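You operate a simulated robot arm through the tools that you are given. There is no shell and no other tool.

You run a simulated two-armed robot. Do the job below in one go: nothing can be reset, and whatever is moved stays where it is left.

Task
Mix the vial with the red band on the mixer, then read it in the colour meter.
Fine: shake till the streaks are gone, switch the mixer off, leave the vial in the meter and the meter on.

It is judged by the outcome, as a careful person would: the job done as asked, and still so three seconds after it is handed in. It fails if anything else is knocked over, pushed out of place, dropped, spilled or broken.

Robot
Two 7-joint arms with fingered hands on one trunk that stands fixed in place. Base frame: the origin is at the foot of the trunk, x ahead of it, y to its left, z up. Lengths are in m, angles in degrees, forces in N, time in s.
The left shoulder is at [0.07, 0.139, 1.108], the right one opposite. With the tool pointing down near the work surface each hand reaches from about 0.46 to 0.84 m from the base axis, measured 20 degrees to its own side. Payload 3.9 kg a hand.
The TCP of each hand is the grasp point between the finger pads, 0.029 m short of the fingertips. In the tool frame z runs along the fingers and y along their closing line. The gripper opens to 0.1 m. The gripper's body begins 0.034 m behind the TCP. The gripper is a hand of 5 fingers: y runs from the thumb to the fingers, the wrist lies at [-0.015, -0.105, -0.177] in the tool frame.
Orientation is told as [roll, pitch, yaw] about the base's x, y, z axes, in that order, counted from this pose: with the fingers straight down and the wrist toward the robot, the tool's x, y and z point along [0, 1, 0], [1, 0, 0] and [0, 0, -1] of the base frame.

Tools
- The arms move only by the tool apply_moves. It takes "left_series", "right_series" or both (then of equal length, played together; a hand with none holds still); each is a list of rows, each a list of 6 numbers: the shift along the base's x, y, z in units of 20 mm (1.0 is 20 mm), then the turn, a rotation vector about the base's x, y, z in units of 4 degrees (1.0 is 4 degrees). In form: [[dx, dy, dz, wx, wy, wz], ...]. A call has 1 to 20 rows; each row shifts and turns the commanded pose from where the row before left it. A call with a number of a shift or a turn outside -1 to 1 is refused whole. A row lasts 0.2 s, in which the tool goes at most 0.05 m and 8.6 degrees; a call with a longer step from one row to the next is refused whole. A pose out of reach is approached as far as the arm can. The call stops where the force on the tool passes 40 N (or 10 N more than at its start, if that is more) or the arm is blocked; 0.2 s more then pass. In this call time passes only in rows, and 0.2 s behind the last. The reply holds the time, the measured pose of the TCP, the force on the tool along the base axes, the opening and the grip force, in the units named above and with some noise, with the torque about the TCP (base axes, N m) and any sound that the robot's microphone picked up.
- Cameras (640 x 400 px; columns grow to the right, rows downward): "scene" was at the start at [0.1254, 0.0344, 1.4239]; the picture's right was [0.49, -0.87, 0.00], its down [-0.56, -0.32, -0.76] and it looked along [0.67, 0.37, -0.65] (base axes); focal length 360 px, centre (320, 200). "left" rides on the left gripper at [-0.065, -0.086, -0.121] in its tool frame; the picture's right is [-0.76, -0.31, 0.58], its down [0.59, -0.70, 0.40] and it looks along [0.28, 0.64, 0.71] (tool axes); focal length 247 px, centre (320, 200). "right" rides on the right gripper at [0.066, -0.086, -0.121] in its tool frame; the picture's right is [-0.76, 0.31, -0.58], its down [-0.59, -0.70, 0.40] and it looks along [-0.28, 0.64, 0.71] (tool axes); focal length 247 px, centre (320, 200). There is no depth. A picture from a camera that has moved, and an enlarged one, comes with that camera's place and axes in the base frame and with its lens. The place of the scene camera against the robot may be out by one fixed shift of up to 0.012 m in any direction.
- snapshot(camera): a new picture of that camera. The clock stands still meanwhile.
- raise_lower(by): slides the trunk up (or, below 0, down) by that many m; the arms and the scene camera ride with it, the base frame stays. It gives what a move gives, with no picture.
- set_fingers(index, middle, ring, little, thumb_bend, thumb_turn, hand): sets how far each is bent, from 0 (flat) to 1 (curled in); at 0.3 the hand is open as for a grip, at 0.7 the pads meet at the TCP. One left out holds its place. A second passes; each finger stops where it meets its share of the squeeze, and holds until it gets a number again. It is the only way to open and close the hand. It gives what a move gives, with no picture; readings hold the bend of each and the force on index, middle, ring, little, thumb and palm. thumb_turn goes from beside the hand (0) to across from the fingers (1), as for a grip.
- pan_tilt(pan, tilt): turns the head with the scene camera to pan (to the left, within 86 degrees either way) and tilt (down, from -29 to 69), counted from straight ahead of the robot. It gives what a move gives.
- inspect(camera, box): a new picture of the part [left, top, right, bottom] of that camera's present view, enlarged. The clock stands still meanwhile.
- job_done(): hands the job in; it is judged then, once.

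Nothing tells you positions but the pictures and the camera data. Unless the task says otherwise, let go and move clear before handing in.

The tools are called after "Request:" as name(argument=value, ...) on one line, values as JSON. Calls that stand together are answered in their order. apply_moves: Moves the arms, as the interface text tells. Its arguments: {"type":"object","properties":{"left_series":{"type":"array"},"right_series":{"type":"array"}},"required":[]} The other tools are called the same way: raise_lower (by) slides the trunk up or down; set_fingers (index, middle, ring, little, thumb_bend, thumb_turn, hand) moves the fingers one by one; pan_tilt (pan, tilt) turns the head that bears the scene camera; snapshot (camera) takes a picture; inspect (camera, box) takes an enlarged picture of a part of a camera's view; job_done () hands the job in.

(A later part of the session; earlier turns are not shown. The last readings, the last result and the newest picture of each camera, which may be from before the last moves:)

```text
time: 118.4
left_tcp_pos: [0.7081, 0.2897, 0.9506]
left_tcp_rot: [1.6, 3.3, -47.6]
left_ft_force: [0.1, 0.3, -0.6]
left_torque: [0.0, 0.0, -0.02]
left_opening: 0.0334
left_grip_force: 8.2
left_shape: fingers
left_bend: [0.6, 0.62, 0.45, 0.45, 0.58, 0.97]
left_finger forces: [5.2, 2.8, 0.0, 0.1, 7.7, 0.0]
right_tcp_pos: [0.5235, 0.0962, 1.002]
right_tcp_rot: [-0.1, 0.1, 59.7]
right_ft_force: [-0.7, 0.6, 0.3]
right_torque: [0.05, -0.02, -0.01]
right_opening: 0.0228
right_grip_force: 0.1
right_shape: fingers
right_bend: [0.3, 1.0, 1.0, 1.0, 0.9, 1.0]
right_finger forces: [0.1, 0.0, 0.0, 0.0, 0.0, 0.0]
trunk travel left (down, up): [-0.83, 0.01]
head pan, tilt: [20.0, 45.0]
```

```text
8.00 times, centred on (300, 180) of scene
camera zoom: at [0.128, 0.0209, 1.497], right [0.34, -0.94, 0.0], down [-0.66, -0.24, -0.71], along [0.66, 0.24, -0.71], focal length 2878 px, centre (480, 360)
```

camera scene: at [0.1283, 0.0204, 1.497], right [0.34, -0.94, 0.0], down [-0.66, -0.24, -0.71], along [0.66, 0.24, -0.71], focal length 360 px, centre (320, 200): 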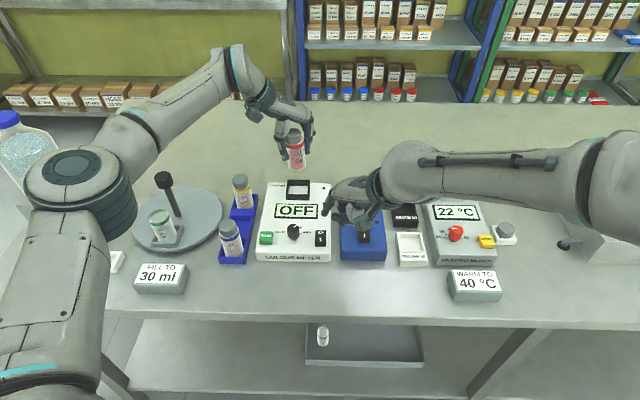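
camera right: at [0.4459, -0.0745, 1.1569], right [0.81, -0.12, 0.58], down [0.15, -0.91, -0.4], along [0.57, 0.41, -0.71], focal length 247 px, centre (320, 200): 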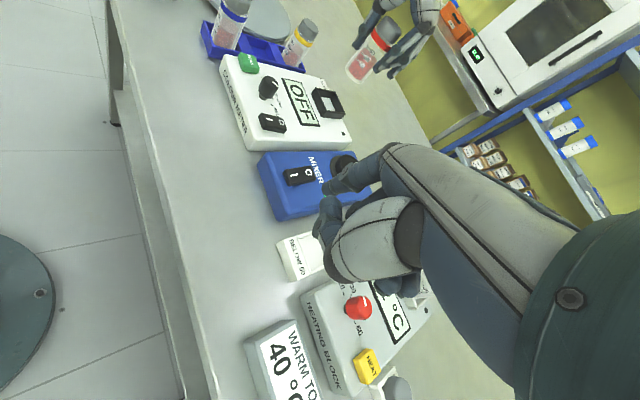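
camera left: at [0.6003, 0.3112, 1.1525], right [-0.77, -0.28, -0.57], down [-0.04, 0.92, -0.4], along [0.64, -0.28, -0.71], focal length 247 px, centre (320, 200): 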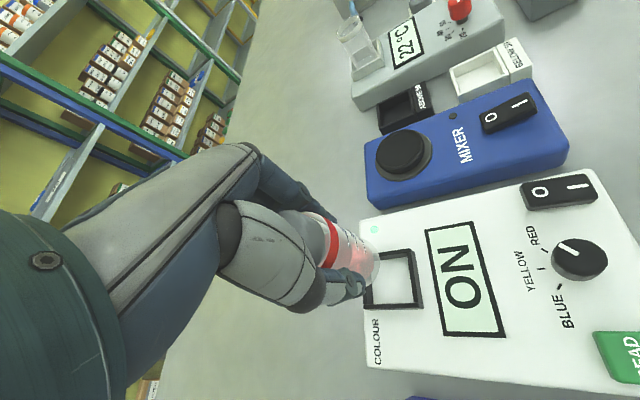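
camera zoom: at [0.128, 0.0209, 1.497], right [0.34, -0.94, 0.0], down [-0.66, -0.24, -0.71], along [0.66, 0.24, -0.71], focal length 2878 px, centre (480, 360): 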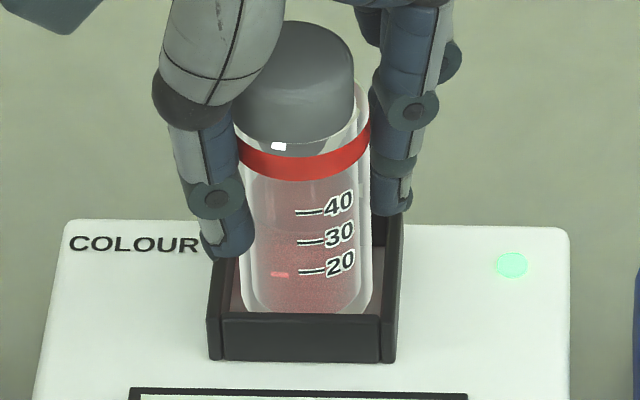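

Request:
apply_moves(left_series=[[0, 0, -0.15, 0, 0, 0], [0, 0, -0.1, 0, 0, 0], [0, 0, 0, 0, 0, 0]])

Request:
inspect(camera="scene", box=[280, 155, 320, 205])

```text
time: 119.2
left_tcp_pos: [0.7078, 0.2898, 0.9471]
left_tcp_rot: [1.7, 3.1, -47.5]
left_ft_force: [0.8, 0.6, 2.8]
left_torque: [-0.01, 0.01, 0.0]
left_opening: 0.0334
left_grip_force: 7.6
left_shape: fingers
left_bend: [0.6, 0.62, 0.45, 0.45, 0.58, 0.97]
left_finger forces: [5.1, 2.9, 0.0, 0.0, 7.9, 0.0]
right_tcp_pos: [0.5231, 0.0961, 1.0042]
right_tcp_rot: [-0.1, 0.1, 59.7]
right_ft_force: [0.2, 0.0, -0.1]
right_torque: [-0.05, -0.02, 0.02]
right_opening: 0.0228
right_grip_force: 0.0
right_shape: fingers
right_bend: [0.3, 1.0, 1.0, 1.0, 0.9, 1.0]
right_finger forces: [0.0, 0.0, 0.0, 0.0, 0.0, 0.0]
trunk travel left (down, up): [-0.83, 0.01]
head pan, tilt: [20.0, 45.0]
```

```text
8.00 times, centred on (300, 180) of scene
camera zoom: at [0.1275, 0.0208, 1.4971], right [0.34, -0.94, 0.0], down [-0.66, -0.24, -0.71], along [0.66, 0.24, -0.71], focal length 2878 px, centre (480, 360)
```

zoom: 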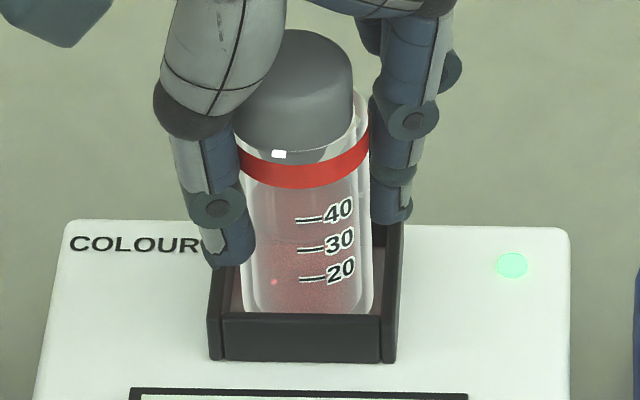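

It touched down at the expected floor height (about 3.8 N). I'll release gently.

Request:
set_fingers(hand="left", index=0.54, middle=0.54, thumb_bend=0.53)

Request:
inspect(camera="scene", box=[280, 155, 320, 205])

```text
time: 120.2
left_tcp_pos: [0.7072, 0.289, 0.9466]
left_tcp_rot: [1.7, 3.2, -47.6]
left_ft_force: [-0.8, 0.3, 0.3]
left_torque: [-0.01, 0.0, -0.02]
left_opening: 0.0413
left_grip_force: 0.0
left_shape: fingers
left_bend: [0.54, 0.54, 0.45, 0.45, 0.53, 0.97]
left_finger forces: [0.0, 0.0, 0.0, 0.0, 0.1, 0.0]
right_tcp_pos: [0.5229, 0.0983, 1.002]
right_tcp_rot: [-0.1, 0.0, 59.7]
right_ft_force: [-0.7, 0.3, 0.1]
right_torque: [-0.03, -0.01, 0.01]
right_opening: 0.0231
right_grip_force: 0.0
right_shape: fingers
right_bend: [0.3, 1.0, 1.0, 1.0, 0.9, 1.0]
right_finger forces: [0.0, 0.1, 0.0, 0.0, 0.0, 0.1]
trunk travel left (down, up): [-0.83, 0.01]
head pan, tilt: [20.0, 45.0]
```

```text
8.00 times, centred on (300, 180) of scene
camera zoom: at [0.1278, 0.0208, 1.497], right [0.34, -0.94, 0.0], down [-0.66, -0.24, -0.71], along [0.66, 0.24, -0.71], focal length 2878 px, centre (480, 360)
```

zoom: 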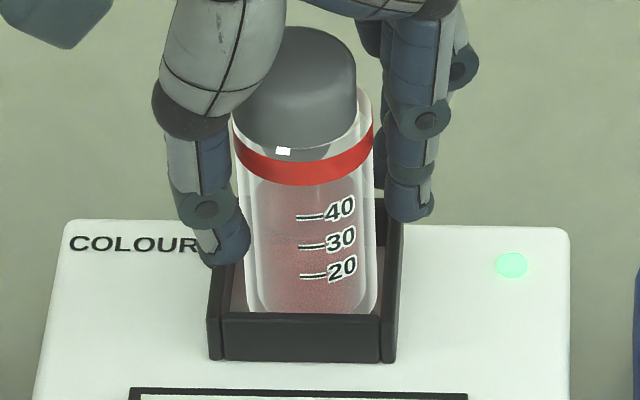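

The vial stands upright in the holder on its own. I'll open the hand wider and lift it straight up.

Request:
set_fingers(hand="left", index=0.42, middle=0.42, ring=0.42, little=0.42, thumb_bend=0.42)

Request:
apply_moves(left_series=[[0, 0, 0.3, 0, 0, 0], [0, 0, 0.4, 0, 0, 0], [0, 0, 0.4, 0, 0, 0]])

Request:
inspect(camera="scene", box=[270, 130, 330, 205])

Request:
snapshot(camera="left")

```text
time: 121.2
left_tcp_pos: [0.7083, 0.2895, 0.947]
left_tcp_rot: [1.6, 3.2, -47.4]
left_ft_force: [-0.8, -0.6, -0.4]
left_torque: [0.0, -0.02, -0.01]
left_opening: 0.0694
left_grip_force: 0.0
left_shape: fingers
left_bend: [0.42, 0.42, 0.42, 0.42, 0.42, 0.97]
left_finger forces: [0.0, 0.1, 0.0, 0.0, 0.0, 0.0]
right_tcp_pos: [0.5229, 0.0969, 1.0027]
right_tcp_rot: [-0.1, 0.1, 59.8]
right_ft_force: [0.3, 1.0, 0.1]
right_torque: [0.0, -0.03, -0.01]
right_opening: 0.0225
right_grip_force: 0.1
right_shape: fingers
right_bend: [0.3, 1.0, 1.0, 1.0, 0.9, 1.0]
right_finger forces: [0.0, 0.0, 0.0, 0.2, 0.0, 0.0]
trunk travel left (down, up): [-0.83, 0.01]
head pan, tilt: [20.0, 45.0]
```

```text
time: 122.0
left_tcp_pos: [0.7068, 0.2899, 0.9681]
left_tcp_rot: [1.5, 3.2, -47.4]
left_ft_force: [0.2, -0.3, 0.3]
left_torque: [0.03, -0.01, 0.02]
left_opening: 0.0695
left_grip_force: 0.0
left_shape: fingers
left_bend: [0.42, 0.42, 0.42, 0.42, 0.42, 0.97]
left_finger forces: [0.0, 0.0, 0.0, 0.1, 0.1, 0.0]
right_tcp_pos: [0.523, 0.0971, 1.0023]
right_tcp_rot: [-0.1, 0.1, 59.7]
right_ft_force: [-0.2, 0.2, -0.4]
right_torque: [-0.02, -0.02, -0.03]
right_opening: 0.0229
right_grip_force: 0.0
right_shape: fingers
right_bend: [0.3, 1.0, 1.0, 1.0, 0.9, 1.0]
right_finger forces: [0.1, 0.0, 0.0, 0.0, 0.0, 0.0]
trunk travel left (down, up): [-0.83, 0.01]
head pan, tilt: [20.0, 45.0]
```

```text
5.33 times, centred on (300, 168) of scene
camera zoom: at [0.1277, 0.0207, 1.497], right [0.34, -0.94, 0.0], down [-0.66, -0.24, -0.71], along [0.66, 0.24, -0.71], focal length 1919 px, centre (427, 373)
```

zoom: 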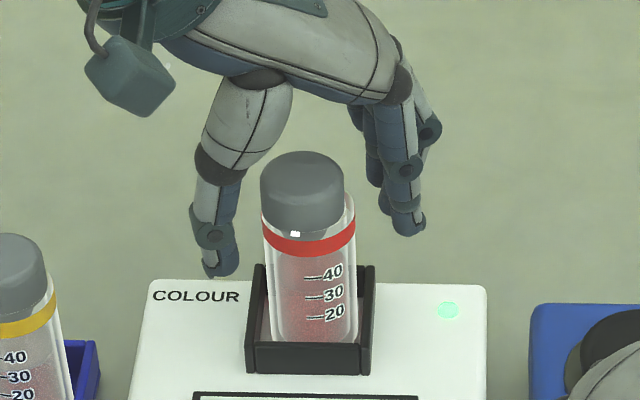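

```text
taken
camera left: at [0.6037, 0.3017, 1.0914], right [-0.78, -0.25, -0.58], down [-0.05, 0.94, -0.34], along [0.63, -0.24, -0.74], focal length 247 px, centre (320, 200)
```

left: 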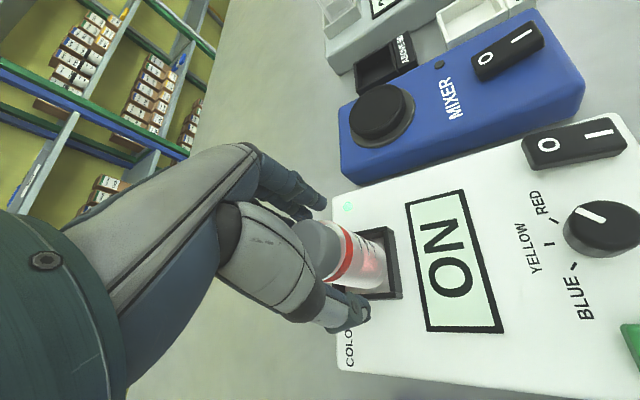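

The vial stays put in the holder. I'll raise the left hand further and move it aside to the left, well above everything.

Request:
apply_moves(left_series=[[0, 0, 0.9, 0, 0, 0], [0, 0, 0.9, 0, 0, 0], [0, 0, 0.9, 0, 0, 0], [0, 0, 0.9, 0, 0, 0], [0, 0, 0.9, 0, 0, 0], [0, 0.9, 0.2, 0, 0, 0], [0, 0.9, 0, 0, 0, 0], [0, 0.9, 0, 0, 0, 0], [0, 0.9, 0, 0, 0, 0], [0, 0.9, 0, 0, 0, 0], [0, 0.9, 0, 0, 0, 0]])

Request:
snapshot(camera="scene")

Request:
snapshot(camera="left")

Request:
snapshot(camera="right")

```text
time: 124.4
left_tcp_pos: [0.6981, 0.3864, 1.0656]
left_tcp_rot: [1.6, 3.0, -47.5]
left_ft_force: [0.7, 0.0, -0.1]
left_torque: [0.0, -0.02, -0.01]
left_opening: 0.0693
left_grip_force: 0.0
left_shape: fingers
left_bend: [0.42, 0.42, 0.42, 0.42, 0.42, 0.98]
left_finger forces: [0.0, 0.0, 0.1, 0.0, 0.0, 0.0]
left hand out of reach, approached as far as the arm can: row 10, 11
right_tcp_pos: [0.5226, 0.0969, 1.0027]
right_tcp_rot: [0.0, 0.2, 59.7]
right_ft_force: [0.9, 0.3, -1.0]
right_torque: [0.0, -0.03, 0.01]
right_opening: 0.0227
right_grip_force: 0.0
right_shape: fingers
right_bend: [0.3, 1.0, 1.0, 1.0, 0.9, 1.0]
right_finger forces: [0.1, 0.1, 0.0, 0.1, 0.0, 0.0]
trunk travel left (down, up): [-0.83, 0.01]
head pan, tilt: [20.0, 45.0]
```

```text
taken
camera scene: at [0.1278, 0.0208, 1.4971], right [0.34, -0.94, 0.0], down [-0.66, -0.24, -0.71], along [0.66, 0.24, -0.71], focal length 360 px, centre (320, 200)
```

scene: 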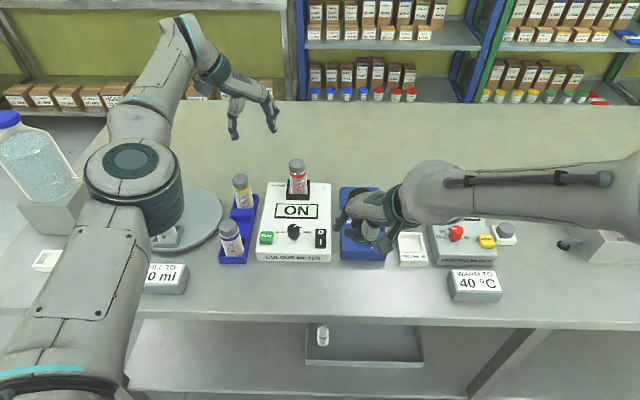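

```text
taken
camera left: at [0.5939, 0.3985, 1.1894], right [-0.77, -0.25, -0.58], down [-0.05, 0.94, -0.34], along [0.63, -0.24, -0.74], focal length 247 px, centre (320, 200)
```

left: 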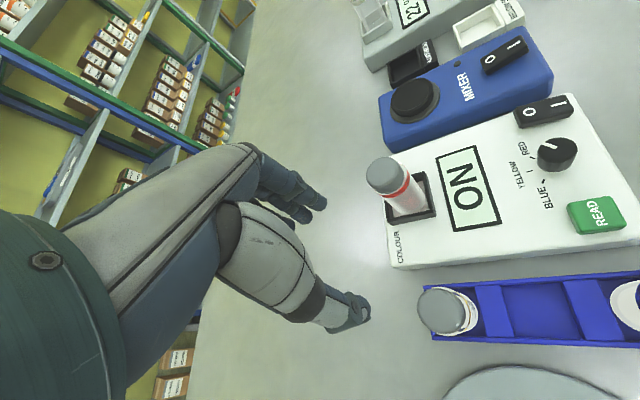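

```text
taken
camera right: at [0.4241, 0.0545, 1.1251], right [0.81, -0.12, 0.58], down [0.15, -0.91, -0.4], along [0.57, 0.41, -0.71], focal length 247 px, centre (320, 200)
```

right: 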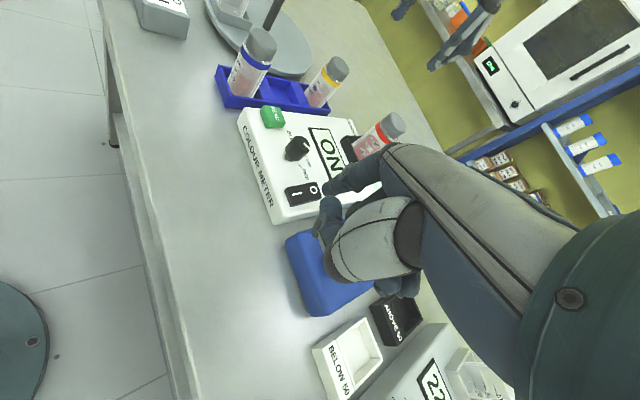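

The left hand is clear and its camera sees the READ button. I'll locate the button precisely.

Request:
inspect(camera="left", box=[500, 120, 640, 260])

Request:
inspect(camera="right", box=[220, 70, 380, 200])

Request:
inspect(camera="scene", box=[250, 150, 340, 270])

```text
2.86 times, centred on (570, 190) of left
camera zoom: at [0.5939, 0.3985, 1.1894], right [-0.77, -0.25, -0.58], down [-0.05, 0.94, -0.34], along [0.63, -0.24, -0.74], focal length 706 px, centre (-394, 229)
```

zoom: 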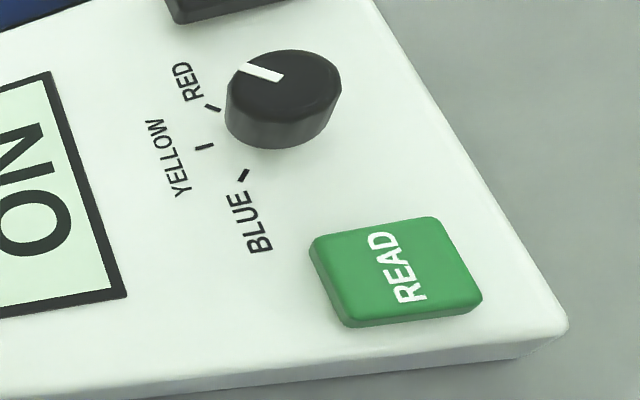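

```text
3.08 times, centred on (300, 135) of right
camera zoom: at [0.4241, 0.0545, 1.1251], right [0.81, -0.12, 0.58], down [0.15, -0.91, -0.4], along [0.57, 0.41, -0.71], focal length 760 px, centre (382, 400)
```

zoom: 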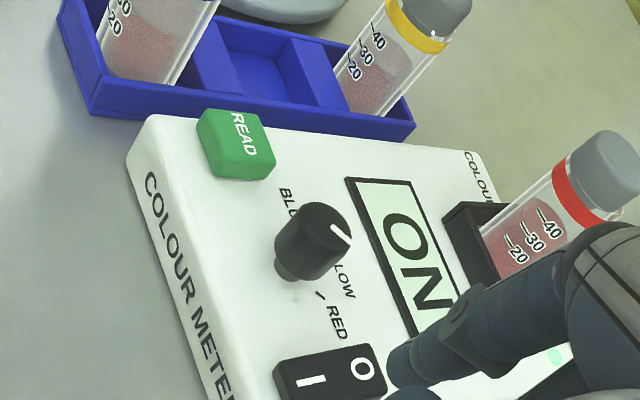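

```text
3.33 times, centred on (295, 210) of scene
camera zoom: at [0.1278, 0.0208, 1.4971], right [0.34, -0.94, 0.0], down [-0.66, -0.24, -0.71], along [0.66, 0.24, -0.71], focal length 1199 px, centre (403, 167)
```

zoom: 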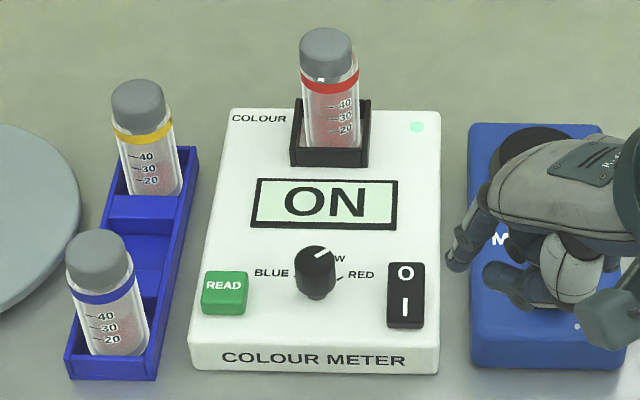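

The READ button centre is about (0.544, 0.301, 0.902). I'll move the right fingertip over it, staying high.

Request:
apply_moves(right_series=[[0, 0.8, 0, 0, 0, 0], [0, 0.8, 0, 0, 0, 0], [0, 0.8, 0, 0, 0, 0], [0, 0.8, 0, 0, 0, 0], [0, 0.8, 0, 0, 0, 0], [0, 0.8, 0, 0, 0, 0], [0, 0.8, 0, 0, 0, 0], [0, 0.9, 0, 0, 0, 0], [0, 0.9, 0, 0, 0, 0], [0, 0, 0, 0, 0, 0]])

Request:
snapshot(camera="scene")

Request:
snapshot(camera="right")

Request:
inspect(camera="left", box=[500, 120, 640, 260])

```text
time: 126.6
left_tcp_pos: [0.6976, 0.3862, 1.0671]
left_tcp_rot: [1.7, 3.1, -47.5]
left_ft_force: [0.0, 0.2, 0.0]
left_torque: [0.01, -0.03, 0.03]
left_opening: 0.0695
left_grip_force: 0.0
left_shape: fingers
left_bend: [0.42, 0.42, 0.42, 0.42, 0.42, 0.98]
left_finger forces: [0.0, 0.0, 0.1, 0.0, 0.1, 0.1]
right_tcp_pos: [0.5268, 0.2426, 1.0053]
right_tcp_rot: [0.2, -0.4, 59.1]
right_ft_force: [-0.3, -0.1, 0.9]
right_torque: [0.0, 0.02, -0.04]
right_opening: 0.023
right_grip_force: 0.0
right_shape: fingers
right_bend: [0.3, 1.0, 1.0, 1.0, 0.9, 1.0]
right_finger forces: [0.1, 0.1, 0.1, 0.1, 0.0, 0.0]
trunk travel left (down, up): [-0.83, 0.01]
head pan, tilt: [20.0, 45.0]
```

```text
taken
camera scene: at [0.1278, 0.0202, 1.4971], right [0.34, -0.94, 0.0], down [-0.66, -0.24, -0.71], along [0.66, 0.24, -0.71], focal length 360 px, centre (320, 200)
```

scene: 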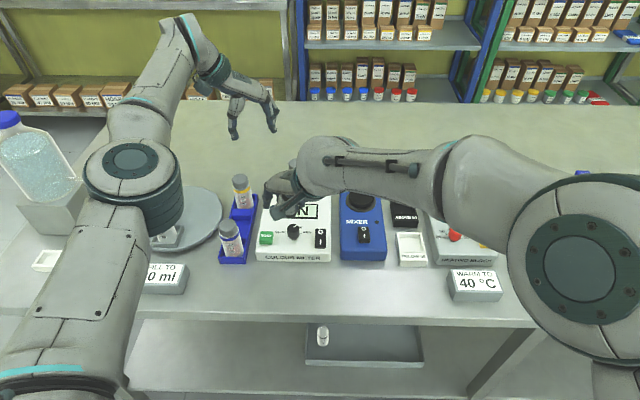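

```text
taken
camera right: at [0.4276, 0.1995, 1.1282], right [0.81, -0.13, 0.58], down [0.14, -0.9, -0.41], along [0.57, 0.41, -0.71], focal length 247 px, centre (320, 200)
```

right: 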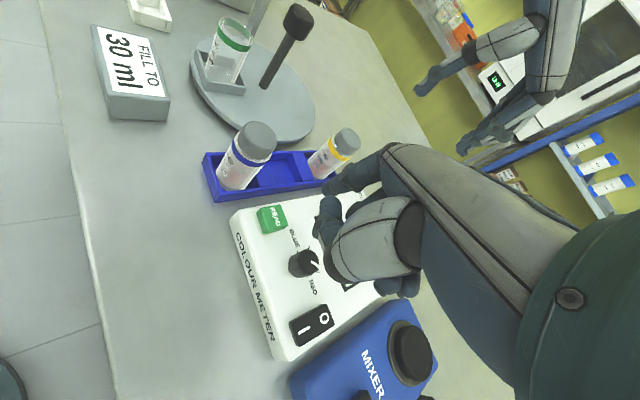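

```text
2.86 times, centred on (570, 190) of left
camera zoom: at [0.594, 0.3979, 1.1896], right [-0.77, -0.25, -0.58], down [-0.05, 0.94, -0.34], along [0.63, -0.24, -0.74], focal length 706 px, centre (-394, 229)
```

zoom: 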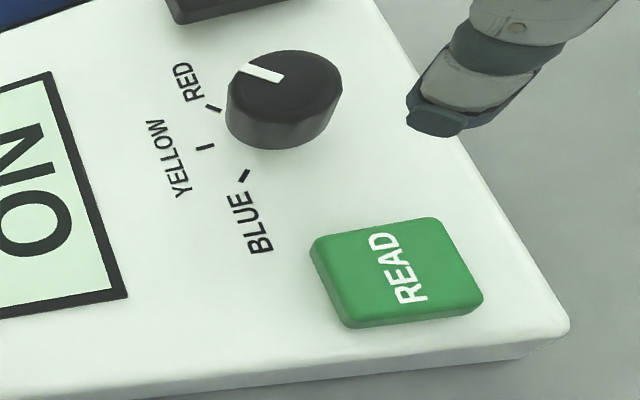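

The right arm reaches but its elbow is rising, so I'll turn the yaw up 12° to keep it low while holding the fingertip near the button.

Request:
apply_moves(right_series=[[0.12, 0, 0, 0, 0, 1], [0.12, 0, 0, 0, 0, 1], [0.1, 0, 0, 0, 0, 1], [0, 0, 0, 0, 0, 0]])

Request:
snapshot(camera="scene")

Request:
inspect(camera="right", box=[230, 140, 390, 260])

Request:
inspect(camera="left", box=[500, 120, 640, 260])

```text
time: 127.6
left_tcp_pos: [0.6992, 0.3864, 1.0662]
left_tcp_rot: [1.7, 3.1, -47.6]
left_ft_force: [0.3, -0.9, 1.2]
left_torque: [0.03, 0.01, 0.0]
left_opening: 0.0698
left_grip_force: 0.0
left_shape: fingers
left_bend: [0.42, 0.42, 0.42, 0.42, 0.42, 0.98]
left_finger forces: [0.0, 0.0, 0.0, 0.0, 0.1, 0.1]
right_tcp_pos: [0.5289, 0.2446, 1.0026]
right_tcp_rot: [-0.1, 0.0, 71.8]
right_ft_force: [0.6, 0.3, 0.2]
right_torque: [-0.02, -0.01, 0.0]
right_opening: 0.0229
right_grip_force: 0.1
right_shape: fingers
right_bend: [0.3, 1.0, 1.0, 1.0, 0.9, 1.0]
right_finger forces: [0.0, 0.0, 0.0, 0.1, 0.0, 0.0]
trunk travel left (down, up): [-0.83, 0.01]
head pan, tilt: [20.0, 45.0]
```

```text
taken
camera scene: at [0.1277, 0.0208, 1.4971], right [0.34, -0.94, 0.0], down [-0.66, -0.24, -0.71], along [0.66, 0.24, -0.71], focal length 360 px, centre (320, 200)
```

scene: 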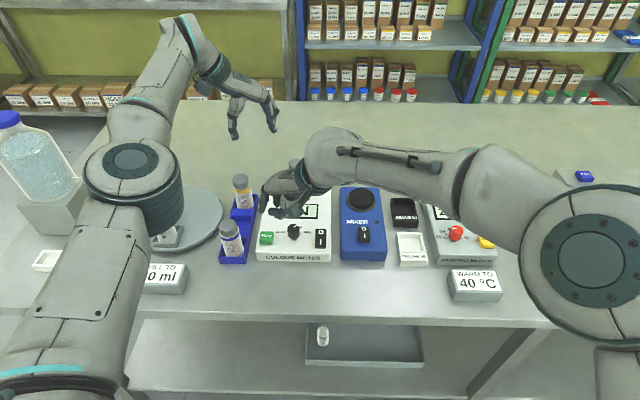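

```text
3.33 times, centred on (310, 200) of right
camera zoom: at [0.4412, 0.1831, 1.1239], right [0.81, 0.06, 0.58], down [0.34, -0.85, -0.4], along [0.47, 0.52, -0.71], focal length 823 px, centre (353, 200)
```

zoom: 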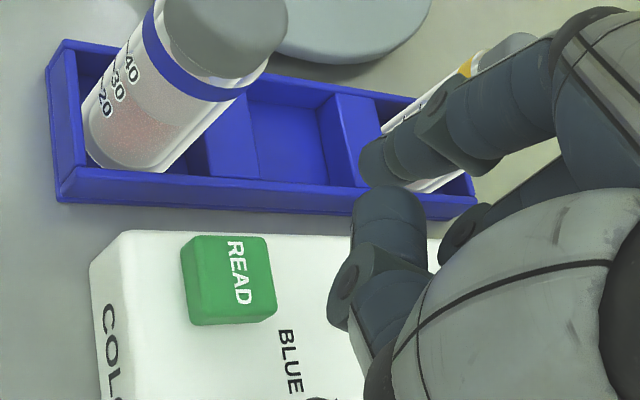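

```text
2.86 times, centred on (570, 190) of left
camera zoom: at [0.5939, 0.3985, 1.1895], right [-0.77, -0.25, -0.58], down [-0.05, 0.94, -0.34], along [0.63, -0.24, -0.74], focal length 706 px, centre (-394, 229)
```

zoom: 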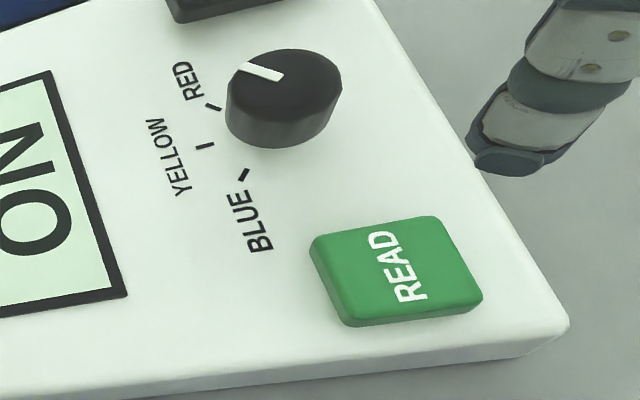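

The folded fingers might come close to the dial knob when I press, so I'll use a larger yaw and aim at the part of the button away from the knob. I'll set that up high and check.

Request:
apply_moves(right_series=[[0.26, 0.03, 0, 0, 0, 1], [0.26, 0.02, 0, 0, 0, 1], [0.26, 0.02, 0, 0, 0, 1], [0, 0, -0.8, 0, 0, 0], [0, 0, -0.8, 0, 0, 0], [0, 0, 0, 0, 0, 0]])

Request:
inspect(camera="scene", box=[240, 150, 360, 260])

Request:
inspect(camera="right", box=[230, 120, 390, 240])

Request:
inspect(camera="left", box=[480, 120, 640, 260])

```text
time: 129.0
left_tcp_pos: [0.6981, 0.3871, 1.0659]
left_tcp_rot: [1.7, 3.1, -47.5]
left_ft_force: [0.4, 0.4, -0.1]
left_torque: [0.01, 0.02, 0.0]
left_opening: 0.0696
left_grip_force: 0.1
left_shape: fingers
left_bend: [0.42, 0.42, 0.42, 0.42, 0.42, 0.98]
left_finger forces: [0.0, 0.0, 0.0, 0.0, 0.0, 0.1]
right_tcp_pos: [0.5455, 0.2466, 0.9715]
right_tcp_rot: [-0.1, 0.2, 83.7]
right_ft_force: [0.1, -0.7, -0.2]
right_torque: [-0.01, 0.0, 0.0]
right_opening: 0.0229
right_grip_force: 0.1
right_shape: fingers
right_bend: [0.3, 1.0, 1.0, 1.0, 0.9, 1.0]
right_finger forces: [0.0, 0.0, 0.0, 0.0, 0.0, 0.0]
trunk travel left (down, up): [-0.83, 0.01]
head pan, tilt: [20.0, 45.0]
```

```text
3.64 times, centred on (300, 205) of scene
camera zoom: at [0.1276, 0.0207, 1.4971], right [0.34, -0.94, 0.0], down [-0.66, -0.24, -0.71], along [0.66, 0.24, -0.71], focal length 1308 px, centre (393, 182)
```

zoom: 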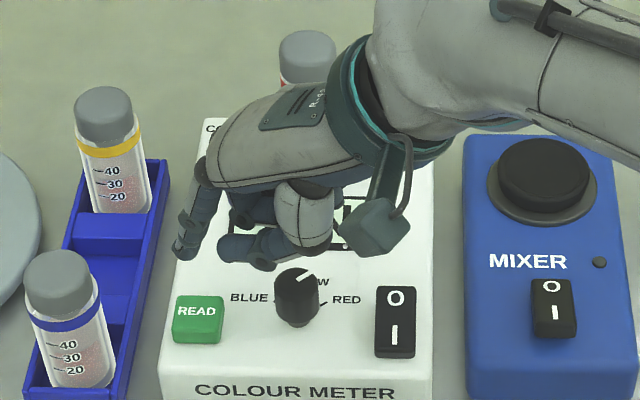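

```text
3.33 times, centred on (310, 180) of right
camera zoom: at [0.4719, 0.1674, 1.0933], right [0.79, 0.22, 0.58], down [0.51, -0.76, -0.4], along [0.35, 0.6, -0.71], focal length 823 px, centre (353, 267)
```

zoom: 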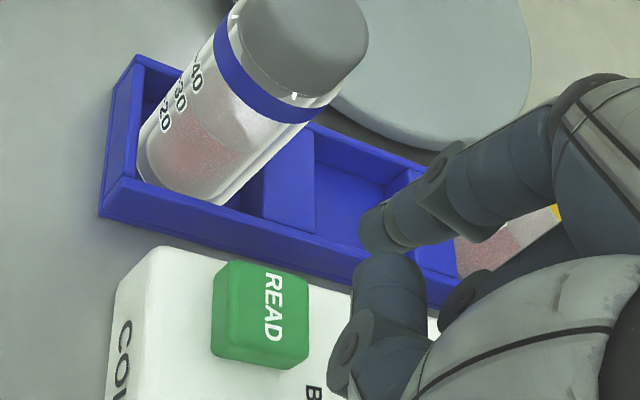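

```text
2.86 times, centred on (560, 190) of left
camera zoom: at [0.5939, 0.3984, 1.1895], right [-0.77, -0.25, -0.58], down [-0.05, 0.94, -0.34], along [0.63, -0.24, -0.74], focal length 706 px, centre (-366, 229)
```

zoom: 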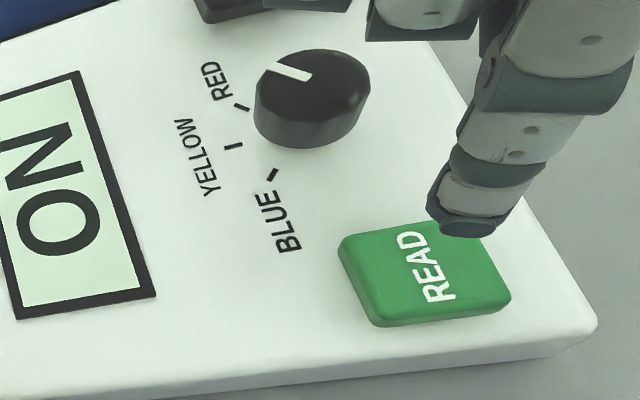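

I'll look at how near the folded fingers are to the knob.

Request:
inspect(camera="left", box=[500, 60, 640, 200])

Request:
inspect(camera="scene", box=[280, 195, 340, 245])

```text
2.86 times, centred on (570, 130) of left
camera zoom: at [0.5939, 0.3984, 1.1895], right [-0.77, -0.25, -0.58], down [-0.05, 0.94, -0.34], along [0.63, -0.24, -0.74], focal length 706 px, centre (-394, 400)
```

zoom: 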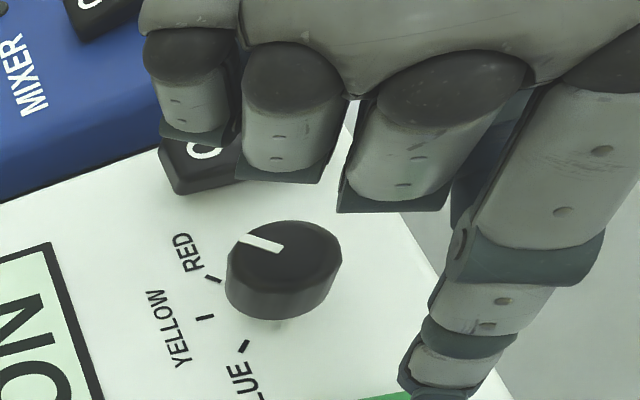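

```text
8.00 times, centred on (310, 220) of scene
camera zoom: at [0.1276, 0.0207, 1.4971], right [0.34, -0.94, 0.0], down [-0.66, -0.24, -0.71], along [0.66, 0.24, -0.71], focal length 2878 px, centre (400, 40)
```

zoom: 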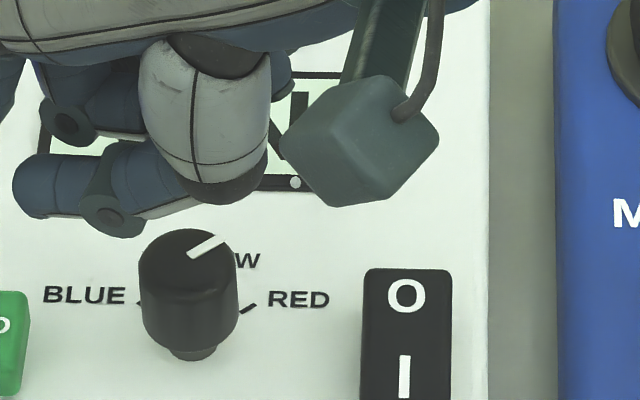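

The folded fingers are high and the thumb passes about 3–4 cm from the knob, so it's safe. I'll lower toward the button.

Request:
apply_moves(right_series=[[0, 0, -0.6, 0, 0, 0], [0, 0, -0.6, 0, 0, 0], [0, 0, -0.5, 0, 0, 0], [0, 0, 0, 0, 0, 0]])

Request:
inspect(camera="left", box=[480, 120, 640, 260])

Request:
inspect(camera="scene", box=[240, 180, 340, 260])

```text
time: 130.0
left_tcp_pos: [0.698, 0.3873, 1.0661]
left_tcp_rot: [1.6, 3.1, -47.5]
left_ft_force: [-0.1, -1.1, -0.7]
left_torque: [0.0, 0.0, -0.03]
left_opening: 0.0701
left_grip_force: 0.0
left_shape: fingers
left_bend: [0.42, 0.42, 0.42, 0.42, 0.42, 0.98]
left_finger forces: [0.0, 0.0, 0.0, 0.0, 0.0, 0.0]
right_tcp_pos: [0.5468, 0.2454, 0.9369]
right_tcp_rot: [-0.1, 0.3, 83.7]
right_ft_force: [0.0, -0.3, 0.2]
right_torque: [0.0, 0.01, 0.02]
right_opening: 0.0226
right_grip_force: 0.2
right_shape: fingers
right_bend: [0.3, 1.0, 1.0, 1.0, 0.9, 1.0]
right_finger forces: [0.0, 0.0, 0.1, 0.0, 0.0, 0.0]
trunk travel left (down, up): [-0.83, 0.01]
head pan, tilt: [20.0, 45.0]
```

```text
2.86 times, centred on (560, 190) of left
camera zoom: at [0.5939, 0.3985, 1.1894], right [-0.77, -0.25, -0.58], down [-0.05, 0.94, -0.34], along [0.63, -0.24, -0.74], focal length 706 px, centre (-366, 229)
```

zoom: 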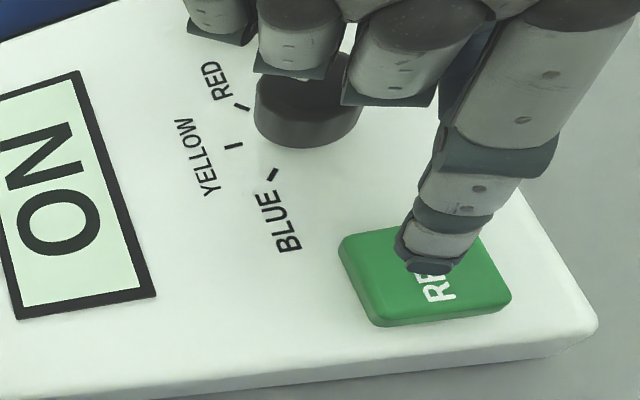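

```text
5.00 times, centred on (290, 220) of scene
camera zoom: at [0.1278, 0.0208, 1.4971], right [0.34, -0.94, 0.0], down [-0.66, -0.24, -0.71], along [0.66, 0.24, -0.71], focal length 1799 px, centre (470, 100)
```

zoom: 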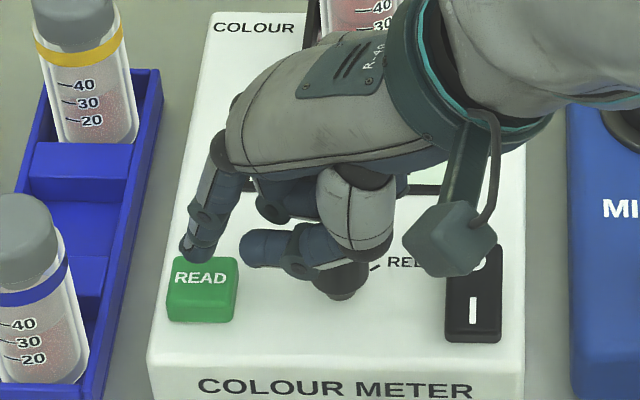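

No contact with the knob. I'll press down on READ in small steps.

Request:
apply_moves(right_series=[[0, 0, -0.2, 0, 0, 0], [0, 0, -0.2, 0, 0, 0], [0, 0, -0.15, 0, 0, 0]])

Request:
inspect(camera="left", box=[400, 100, 640, 280])

```text
time: 130.8
left_tcp_pos: [0.6973, 0.3861, 1.0665]
left_tcp_rot: [1.7, 3.0, -47.5]
left_ft_force: [0.2, -0.3, 0.9]
left_torque: [0.04, -0.04, 0.02]
left_opening: 0.0696
left_grip_force: 0.1
left_shape: fingers
left_bend: [0.42, 0.42, 0.42, 0.42, 0.42, 0.98]
left_finger forces: [0.0, 0.1, 0.0, 0.1, 0.0, 0.1]
right_tcp_pos: [0.5463, 0.2471, 0.9258]
right_tcp_rot: [-0.1, 0.0, 83.7]
right_ft_force: [-0.7, -0.5, 0.1]
right_torque: [0.01, -0.01, 0.01]
right_opening: 0.0229
right_grip_force: 0.1
right_shape: fingers
right_bend: [0.3, 1.0, 1.0, 1.0, 0.9, 1.0]
right_finger forces: [0.1, 0.1, 0.1, 0.0, 0.0, 0.1]
trunk travel left (down, up): [-0.83, 0.01]
head pan, tilt: [20.0, 45.0]
```

```text
2.22 times, centred on (520, 190) of left
camera zoom: at [0.594, 0.3985, 1.1894], right [-0.77, -0.25, -0.58], down [-0.05, 0.94, -0.34], along [0.63, -0.24, -0.74], focal length 549 px, centre (-124, 222)
```

zoom: 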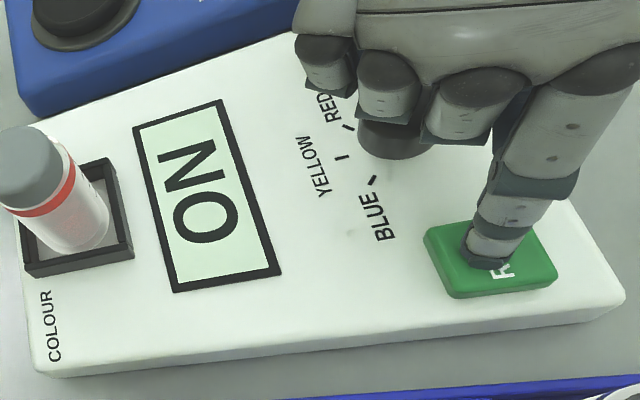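

Request:
apply_moves(right_series=[[0, 0, -0.15, 0, 0, 0], [0, 0, -0.1, 0, 0, 0]])

Request:
inspect(camera="left", box=[400, 100, 640, 280])

```text
time: 131.4
left_tcp_pos: [0.6984, 0.3873, 1.066]
left_tcp_rot: [1.6, 3.2, -47.5]
left_ft_force: [-0.2, 0.3, 0.8]
left_torque: [0.0, 0.01, -0.01]
left_opening: 0.0696
left_grip_force: 0.0
left_shape: fingers
left_bend: [0.42, 0.42, 0.42, 0.42, 0.42, 0.98]
left_finger forces: [0.1, 0.0, 0.0, 0.0, 0.0, 0.0]
right_tcp_pos: [0.5462, 0.247, 0.9201]
right_tcp_rot: [-0.2, 0.1, 83.7]
right_ft_force: [-0.2, 0.6, 2.5]
right_torque: [0.1, -0.01, 0.01]
right_opening: 0.023
right_grip_force: 0.8
right_shape: fingers
right_bend: [0.3, 1.0, 1.0, 1.0, 0.9, 1.0]
right_finger forces: [1.5, 0.0, 0.0, 0.1, 0.1, 0.0]
trunk travel left (down, up): [-0.83, 0.01]
head pan, tilt: [20.0, 45.0]
```

```text
2.22 times, centred on (520, 190) of left
camera zoom: at [0.5938, 0.3983, 1.1896], right [-0.77, -0.25, -0.58], down [-0.05, 0.94, -0.34], along [0.63, -0.24, -0.74], focal length 549 px, centre (-124, 222)
```

zoom: 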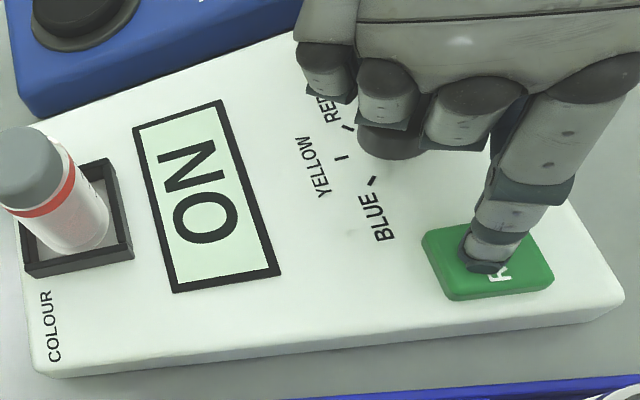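

Contact at about 2 N; the display still says ON. I'll press a bit more.

Request:
apply_moves(right_series=[[0, 0, -0.12, 0, 0, 0], [0, 0, -0.1, 0, 0, 0]])

Request:
inspect(camera="left", box=[400, 100, 640, 280])

```text
time: 132.0
left_tcp_pos: [0.6973, 0.3854, 1.0665]
left_tcp_rot: [1.6, 3.1, -47.5]
left_ft_force: [-0.5, -0.1, -0.9]
left_torque: [-0.02, -0.01, -0.01]
left_opening: 0.0697
left_grip_force: 0.1
left_shape: fingers
left_bend: [0.42, 0.42, 0.42, 0.42, 0.42, 0.98]
left_finger forces: [0.0, 0.0, 0.0, 0.1, 0.0, 0.0]
right_tcp_pos: [0.5455, 0.246, 0.9157]
right_tcp_rot: [-0.1, 0.0, 83.7]
right_ft_force: [-0.2, -1.6, 4.4]
right_torque: [0.24, -0.04, -0.01]
right_opening: 0.0233
right_grip_force: 2.1
right_shape: fingers
right_bend: [0.3, 1.0, 1.0, 1.0, 0.9, 1.0]
right_finger forces: [4.5, 0.0, 0.0, 0.0, 0.1, 0.0]
trunk travel left (down, up): [-0.83, 0.01]
head pan, tilt: [20.0, 45.0]
heard: click
```

```text
2.22 times, centred on (520, 190) of left
camera zoom: at [0.5934, 0.3979, 1.19], right [-0.77, -0.25, -0.58], down [-0.05, 0.94, -0.34], along [0.63, -0.24, -0.74], focal length 549 px, centre (-124, 222)
```

zoom: 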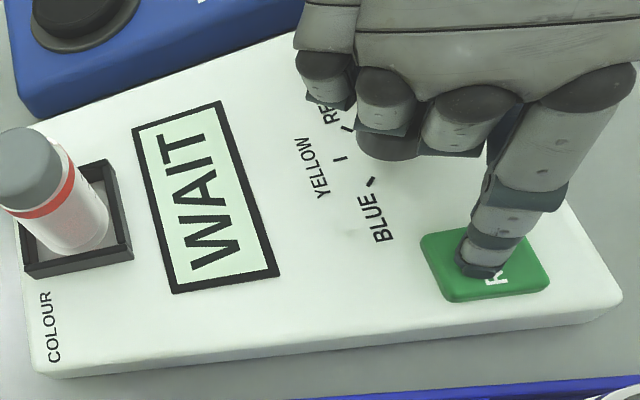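

It clicked and the display says WAIT. I'll lift the finger straight up and watch the display.

Request:
apply_moves(right_series=[[0, 0, 0.4, 0, 0, 0], [0, 0, 0.8, 0, 0, 0], [0, 0, 0.9, 0, 0, 0], [0, 0, 0.9, 0, 0, 0], [0, 0, 0.9, 0, 0, 0]])

Request:
inspect(camera="left", box=[380, 100, 640, 280])

```text
time: 133.2
left_tcp_pos: [0.698, 0.3867, 1.0676]
left_tcp_rot: [1.7, 3.2, -47.5]
left_ft_force: [0.3, 0.2, 0.6]
left_torque: [0.01, 0.0, 0.02]
left_opening: 0.0695
left_grip_force: 0.1
left_shape: fingers
left_bend: [0.42, 0.42, 0.42, 0.42, 0.42, 0.98]
left_finger forces: [0.1, 0.0, 0.0, 0.0, 0.0, 0.1]
right_tcp_pos: [0.5445, 0.2455, 0.9929]
right_tcp_rot: [-0.2, 0.1, 83.6]
right_ft_force: [-0.5, 0.3, 0.6]
right_torque: [-0.04, 0.0, -0.02]
right_opening: 0.0228
right_grip_force: 0.1
right_shape: fingers
right_bend: [0.3, 1.0, 1.0, 1.0, 0.9, 1.0]
right_finger forces: [0.0, 0.1, 0.1, 0.0, 0.1, 0.0]
trunk travel left (down, up): [-0.83, 0.01]
head pan, tilt: [20.0, 45.0]
```

```text
2.22 times, centred on (510, 190) of left
camera zoom: at [0.5936, 0.3983, 1.1897], right [-0.77, -0.25, -0.58], down [-0.05, 0.94, -0.34], along [0.63, -0.24, -0.74], focal length 549 px, centre (-102, 222)
```

zoom: 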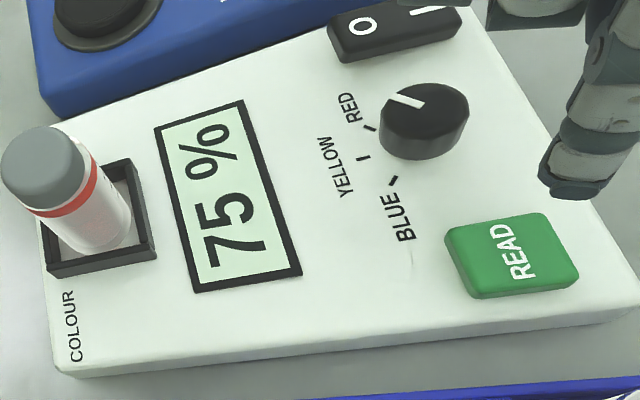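

The meter shows 75 % with the dial still on RED. I'll move the right hand clear, back and to the right at a safe height, then check the whole scene.

Request:
apply_moves(right_series=[[-0.2, -0.5, 0.5, 0, 0, 0], [-0.2, -0.8, 0.3, 0, 0, 0], [-0.2, -0.8, 0.3, 0, 0, 0], [-0.2, -0.8, 0.3, 0, 0, 0], [-0.2, -0.8, 0, 0, 0, 0], [-0.2, -0.8, 0, 0, 0, 0], [-0.2, -0.8, 0, 0, 0, 0], [-0.2, -0.8, 0, 0, 0, 0], [-0.2, -0.8, 0, 0, 0, 0], [-0.2, -0.8, 0, 0, 0, 0], [-0.2, -0.8, 0, 0, 0, 0], [-0.2, -0.8, 0, 0, 0, 0], [-0.2, -0.8, 0, 0, 0, 0]])

Request:
snapshot(camera="scene")

Request:
inspect(camera="scene", box=[200, 140, 400, 270])

Request:
inspect(camera="scene", box=[282, 155, 316, 200])

```text
time: 136.0
left_tcp_pos: [0.6975, 0.3864, 1.0665]
left_tcp_rot: [1.7, 3.1, -47.5]
left_ft_force: [0.0, -0.6, -0.2]
left_torque: [-0.02, 0.01, 0.02]
left_opening: 0.0695
left_grip_force: 0.1
left_shape: fingers
left_bend: [0.42, 0.42, 0.42, 0.42, 0.42, 0.98]
left_finger forces: [0.0, 0.0, 0.1, 0.1, 0.0, 0.1]
right_tcp_pos: [0.4933, 0.0425, 1.0214]
right_tcp_rot: [-0.1, 0.0, 83.7]
right_ft_force: [0.4, 0.5, 0.0]
right_torque: [0.02, 0.02, -0.01]
right_opening: 0.0227
right_grip_force: 0.0
right_shape: fingers
right_bend: [0.3, 1.0, 1.0, 1.0, 0.9, 1.0]
right_finger forces: [0.1, 0.0, 0.0, 0.0, 0.0, 0.0]
trunk travel left (down, up): [-0.83, 0.01]
head pan, tilt: [20.0, 45.0]
```

```text
taken
camera scene: at [0.1275, 0.02, 1.4971], right [0.34, -0.94, 0.0], down [-0.66, -0.24, -0.71], along [0.66, 0.24, -0.71], focal length 360 px, centre (320, 200)
```

scene: 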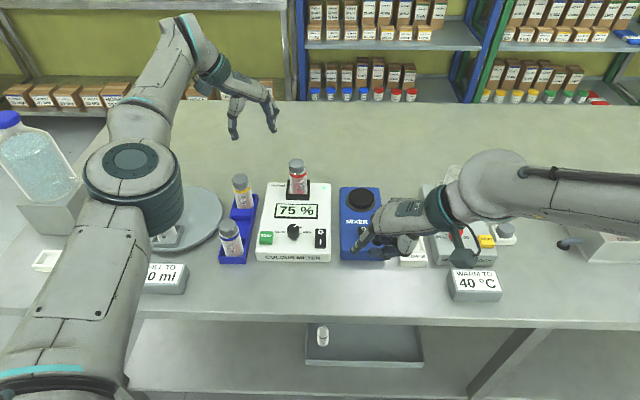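

```text
3.08 times, centred on (300, 205) of scene
camera zoom: at [0.1275, 0.02, 1.4971], right [0.34, -0.94, 0.0], down [-0.66, -0.24, -0.71], along [0.66, 0.24, -0.71], focal length 1107 px, centre (382, 185)
```

zoom: 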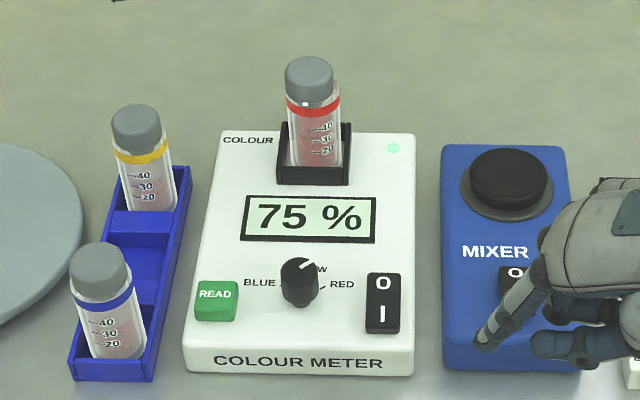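

```text
8.89 times, centred on (299, 178) of scene
camera zoom: at [0.1275, 0.02, 1.4971], right [0.34, -0.94, 0.0], down [-0.66, -0.24, -0.71], along [0.66, 0.24, -0.71], focal length 3198 px, centre (507, 400)
```

zoom: 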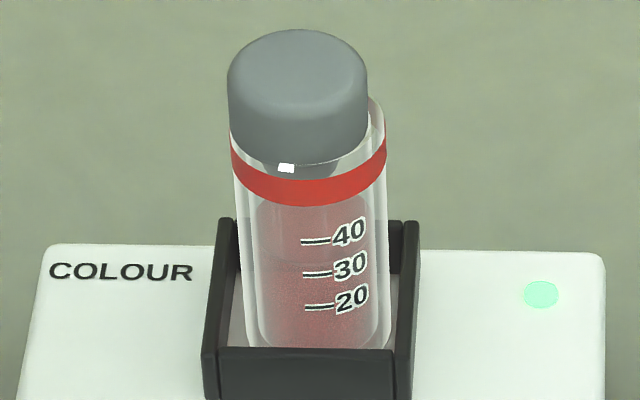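

I'll double-check for streaks at high zoom against the unmixed vials, and confirm the mixer light is off.

Request:
inspect(camera="scene", box=[291, 174, 307, 194])

Request:
inspect(camera="scene", box=[222, 236, 242, 258])

Request:
inspect(camera="left", box=[360, 40, 640, 260])

Request:
inspect(camera="left", box=[370, 150, 440, 220])

```text
16.00 times, centred on (299, 184) of scene
camera zoom: at [0.1275, 0.02, 1.4971], right [0.34, -0.94, 0.0], down [-0.66, -0.24, -0.71], along [0.66, 0.24, -0.71], focal length 5756 px, centre (656, 456)
```

zoom: 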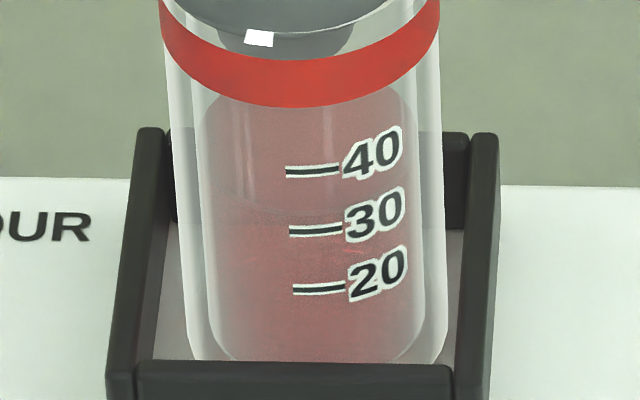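

```text
16.00 times, centred on (232, 247) of scene
camera zoom: at [0.1275, 0.02, 1.4971], right [0.34, -0.94, 0.0], down [-0.66, -0.24, -0.71], along [0.66, 0.24, -0.71], focal length 5756 px, centre (1728, -552)
```

zoom: 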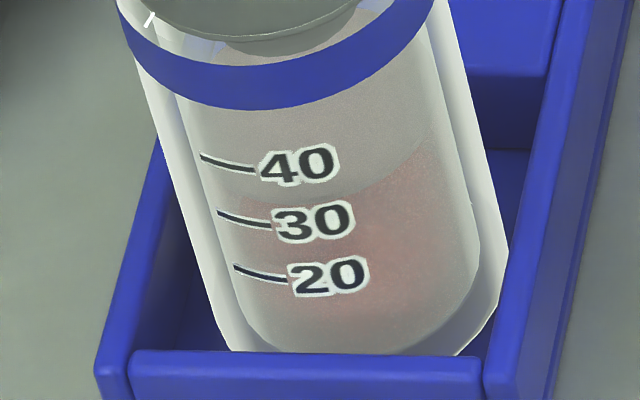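

```text
1.82 times, centred on (500, 150) of left
camera zoom: at [0.5937, 0.3978, 1.1898], right [-0.77, -0.25, -0.58], down [-0.05, 0.94, -0.34], along [0.63, -0.24, -0.74], focal length 449 px, centre (-7, 291)
```

zoom: 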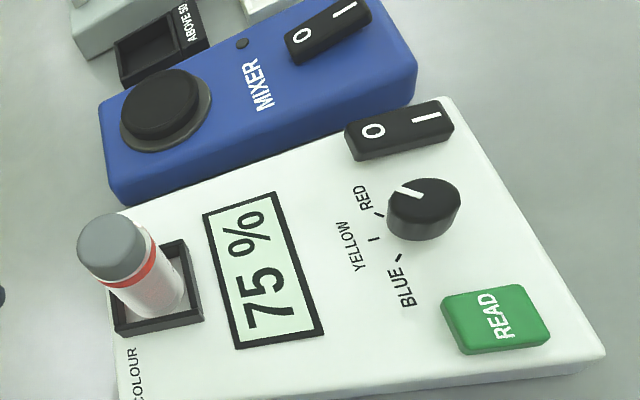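

```text
5.71 times, centred on (405, 185) of left
camera zoom: at [0.5937, 0.3978, 1.1898], right [-0.77, -0.25, -0.58], down [-0.05, 0.94, -0.34], along [0.63, -0.24, -0.74], focal length 1411 px, centre (-166, 286)
```

zoom: 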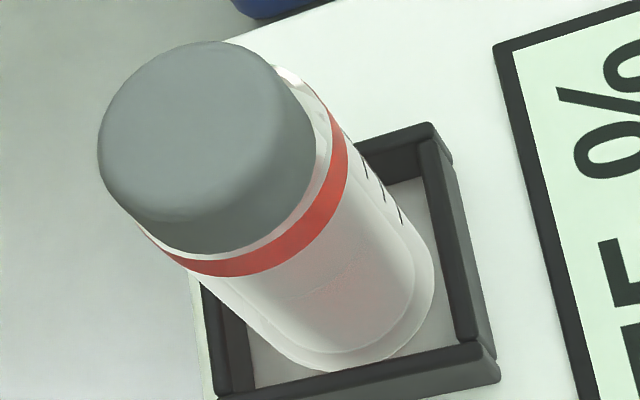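

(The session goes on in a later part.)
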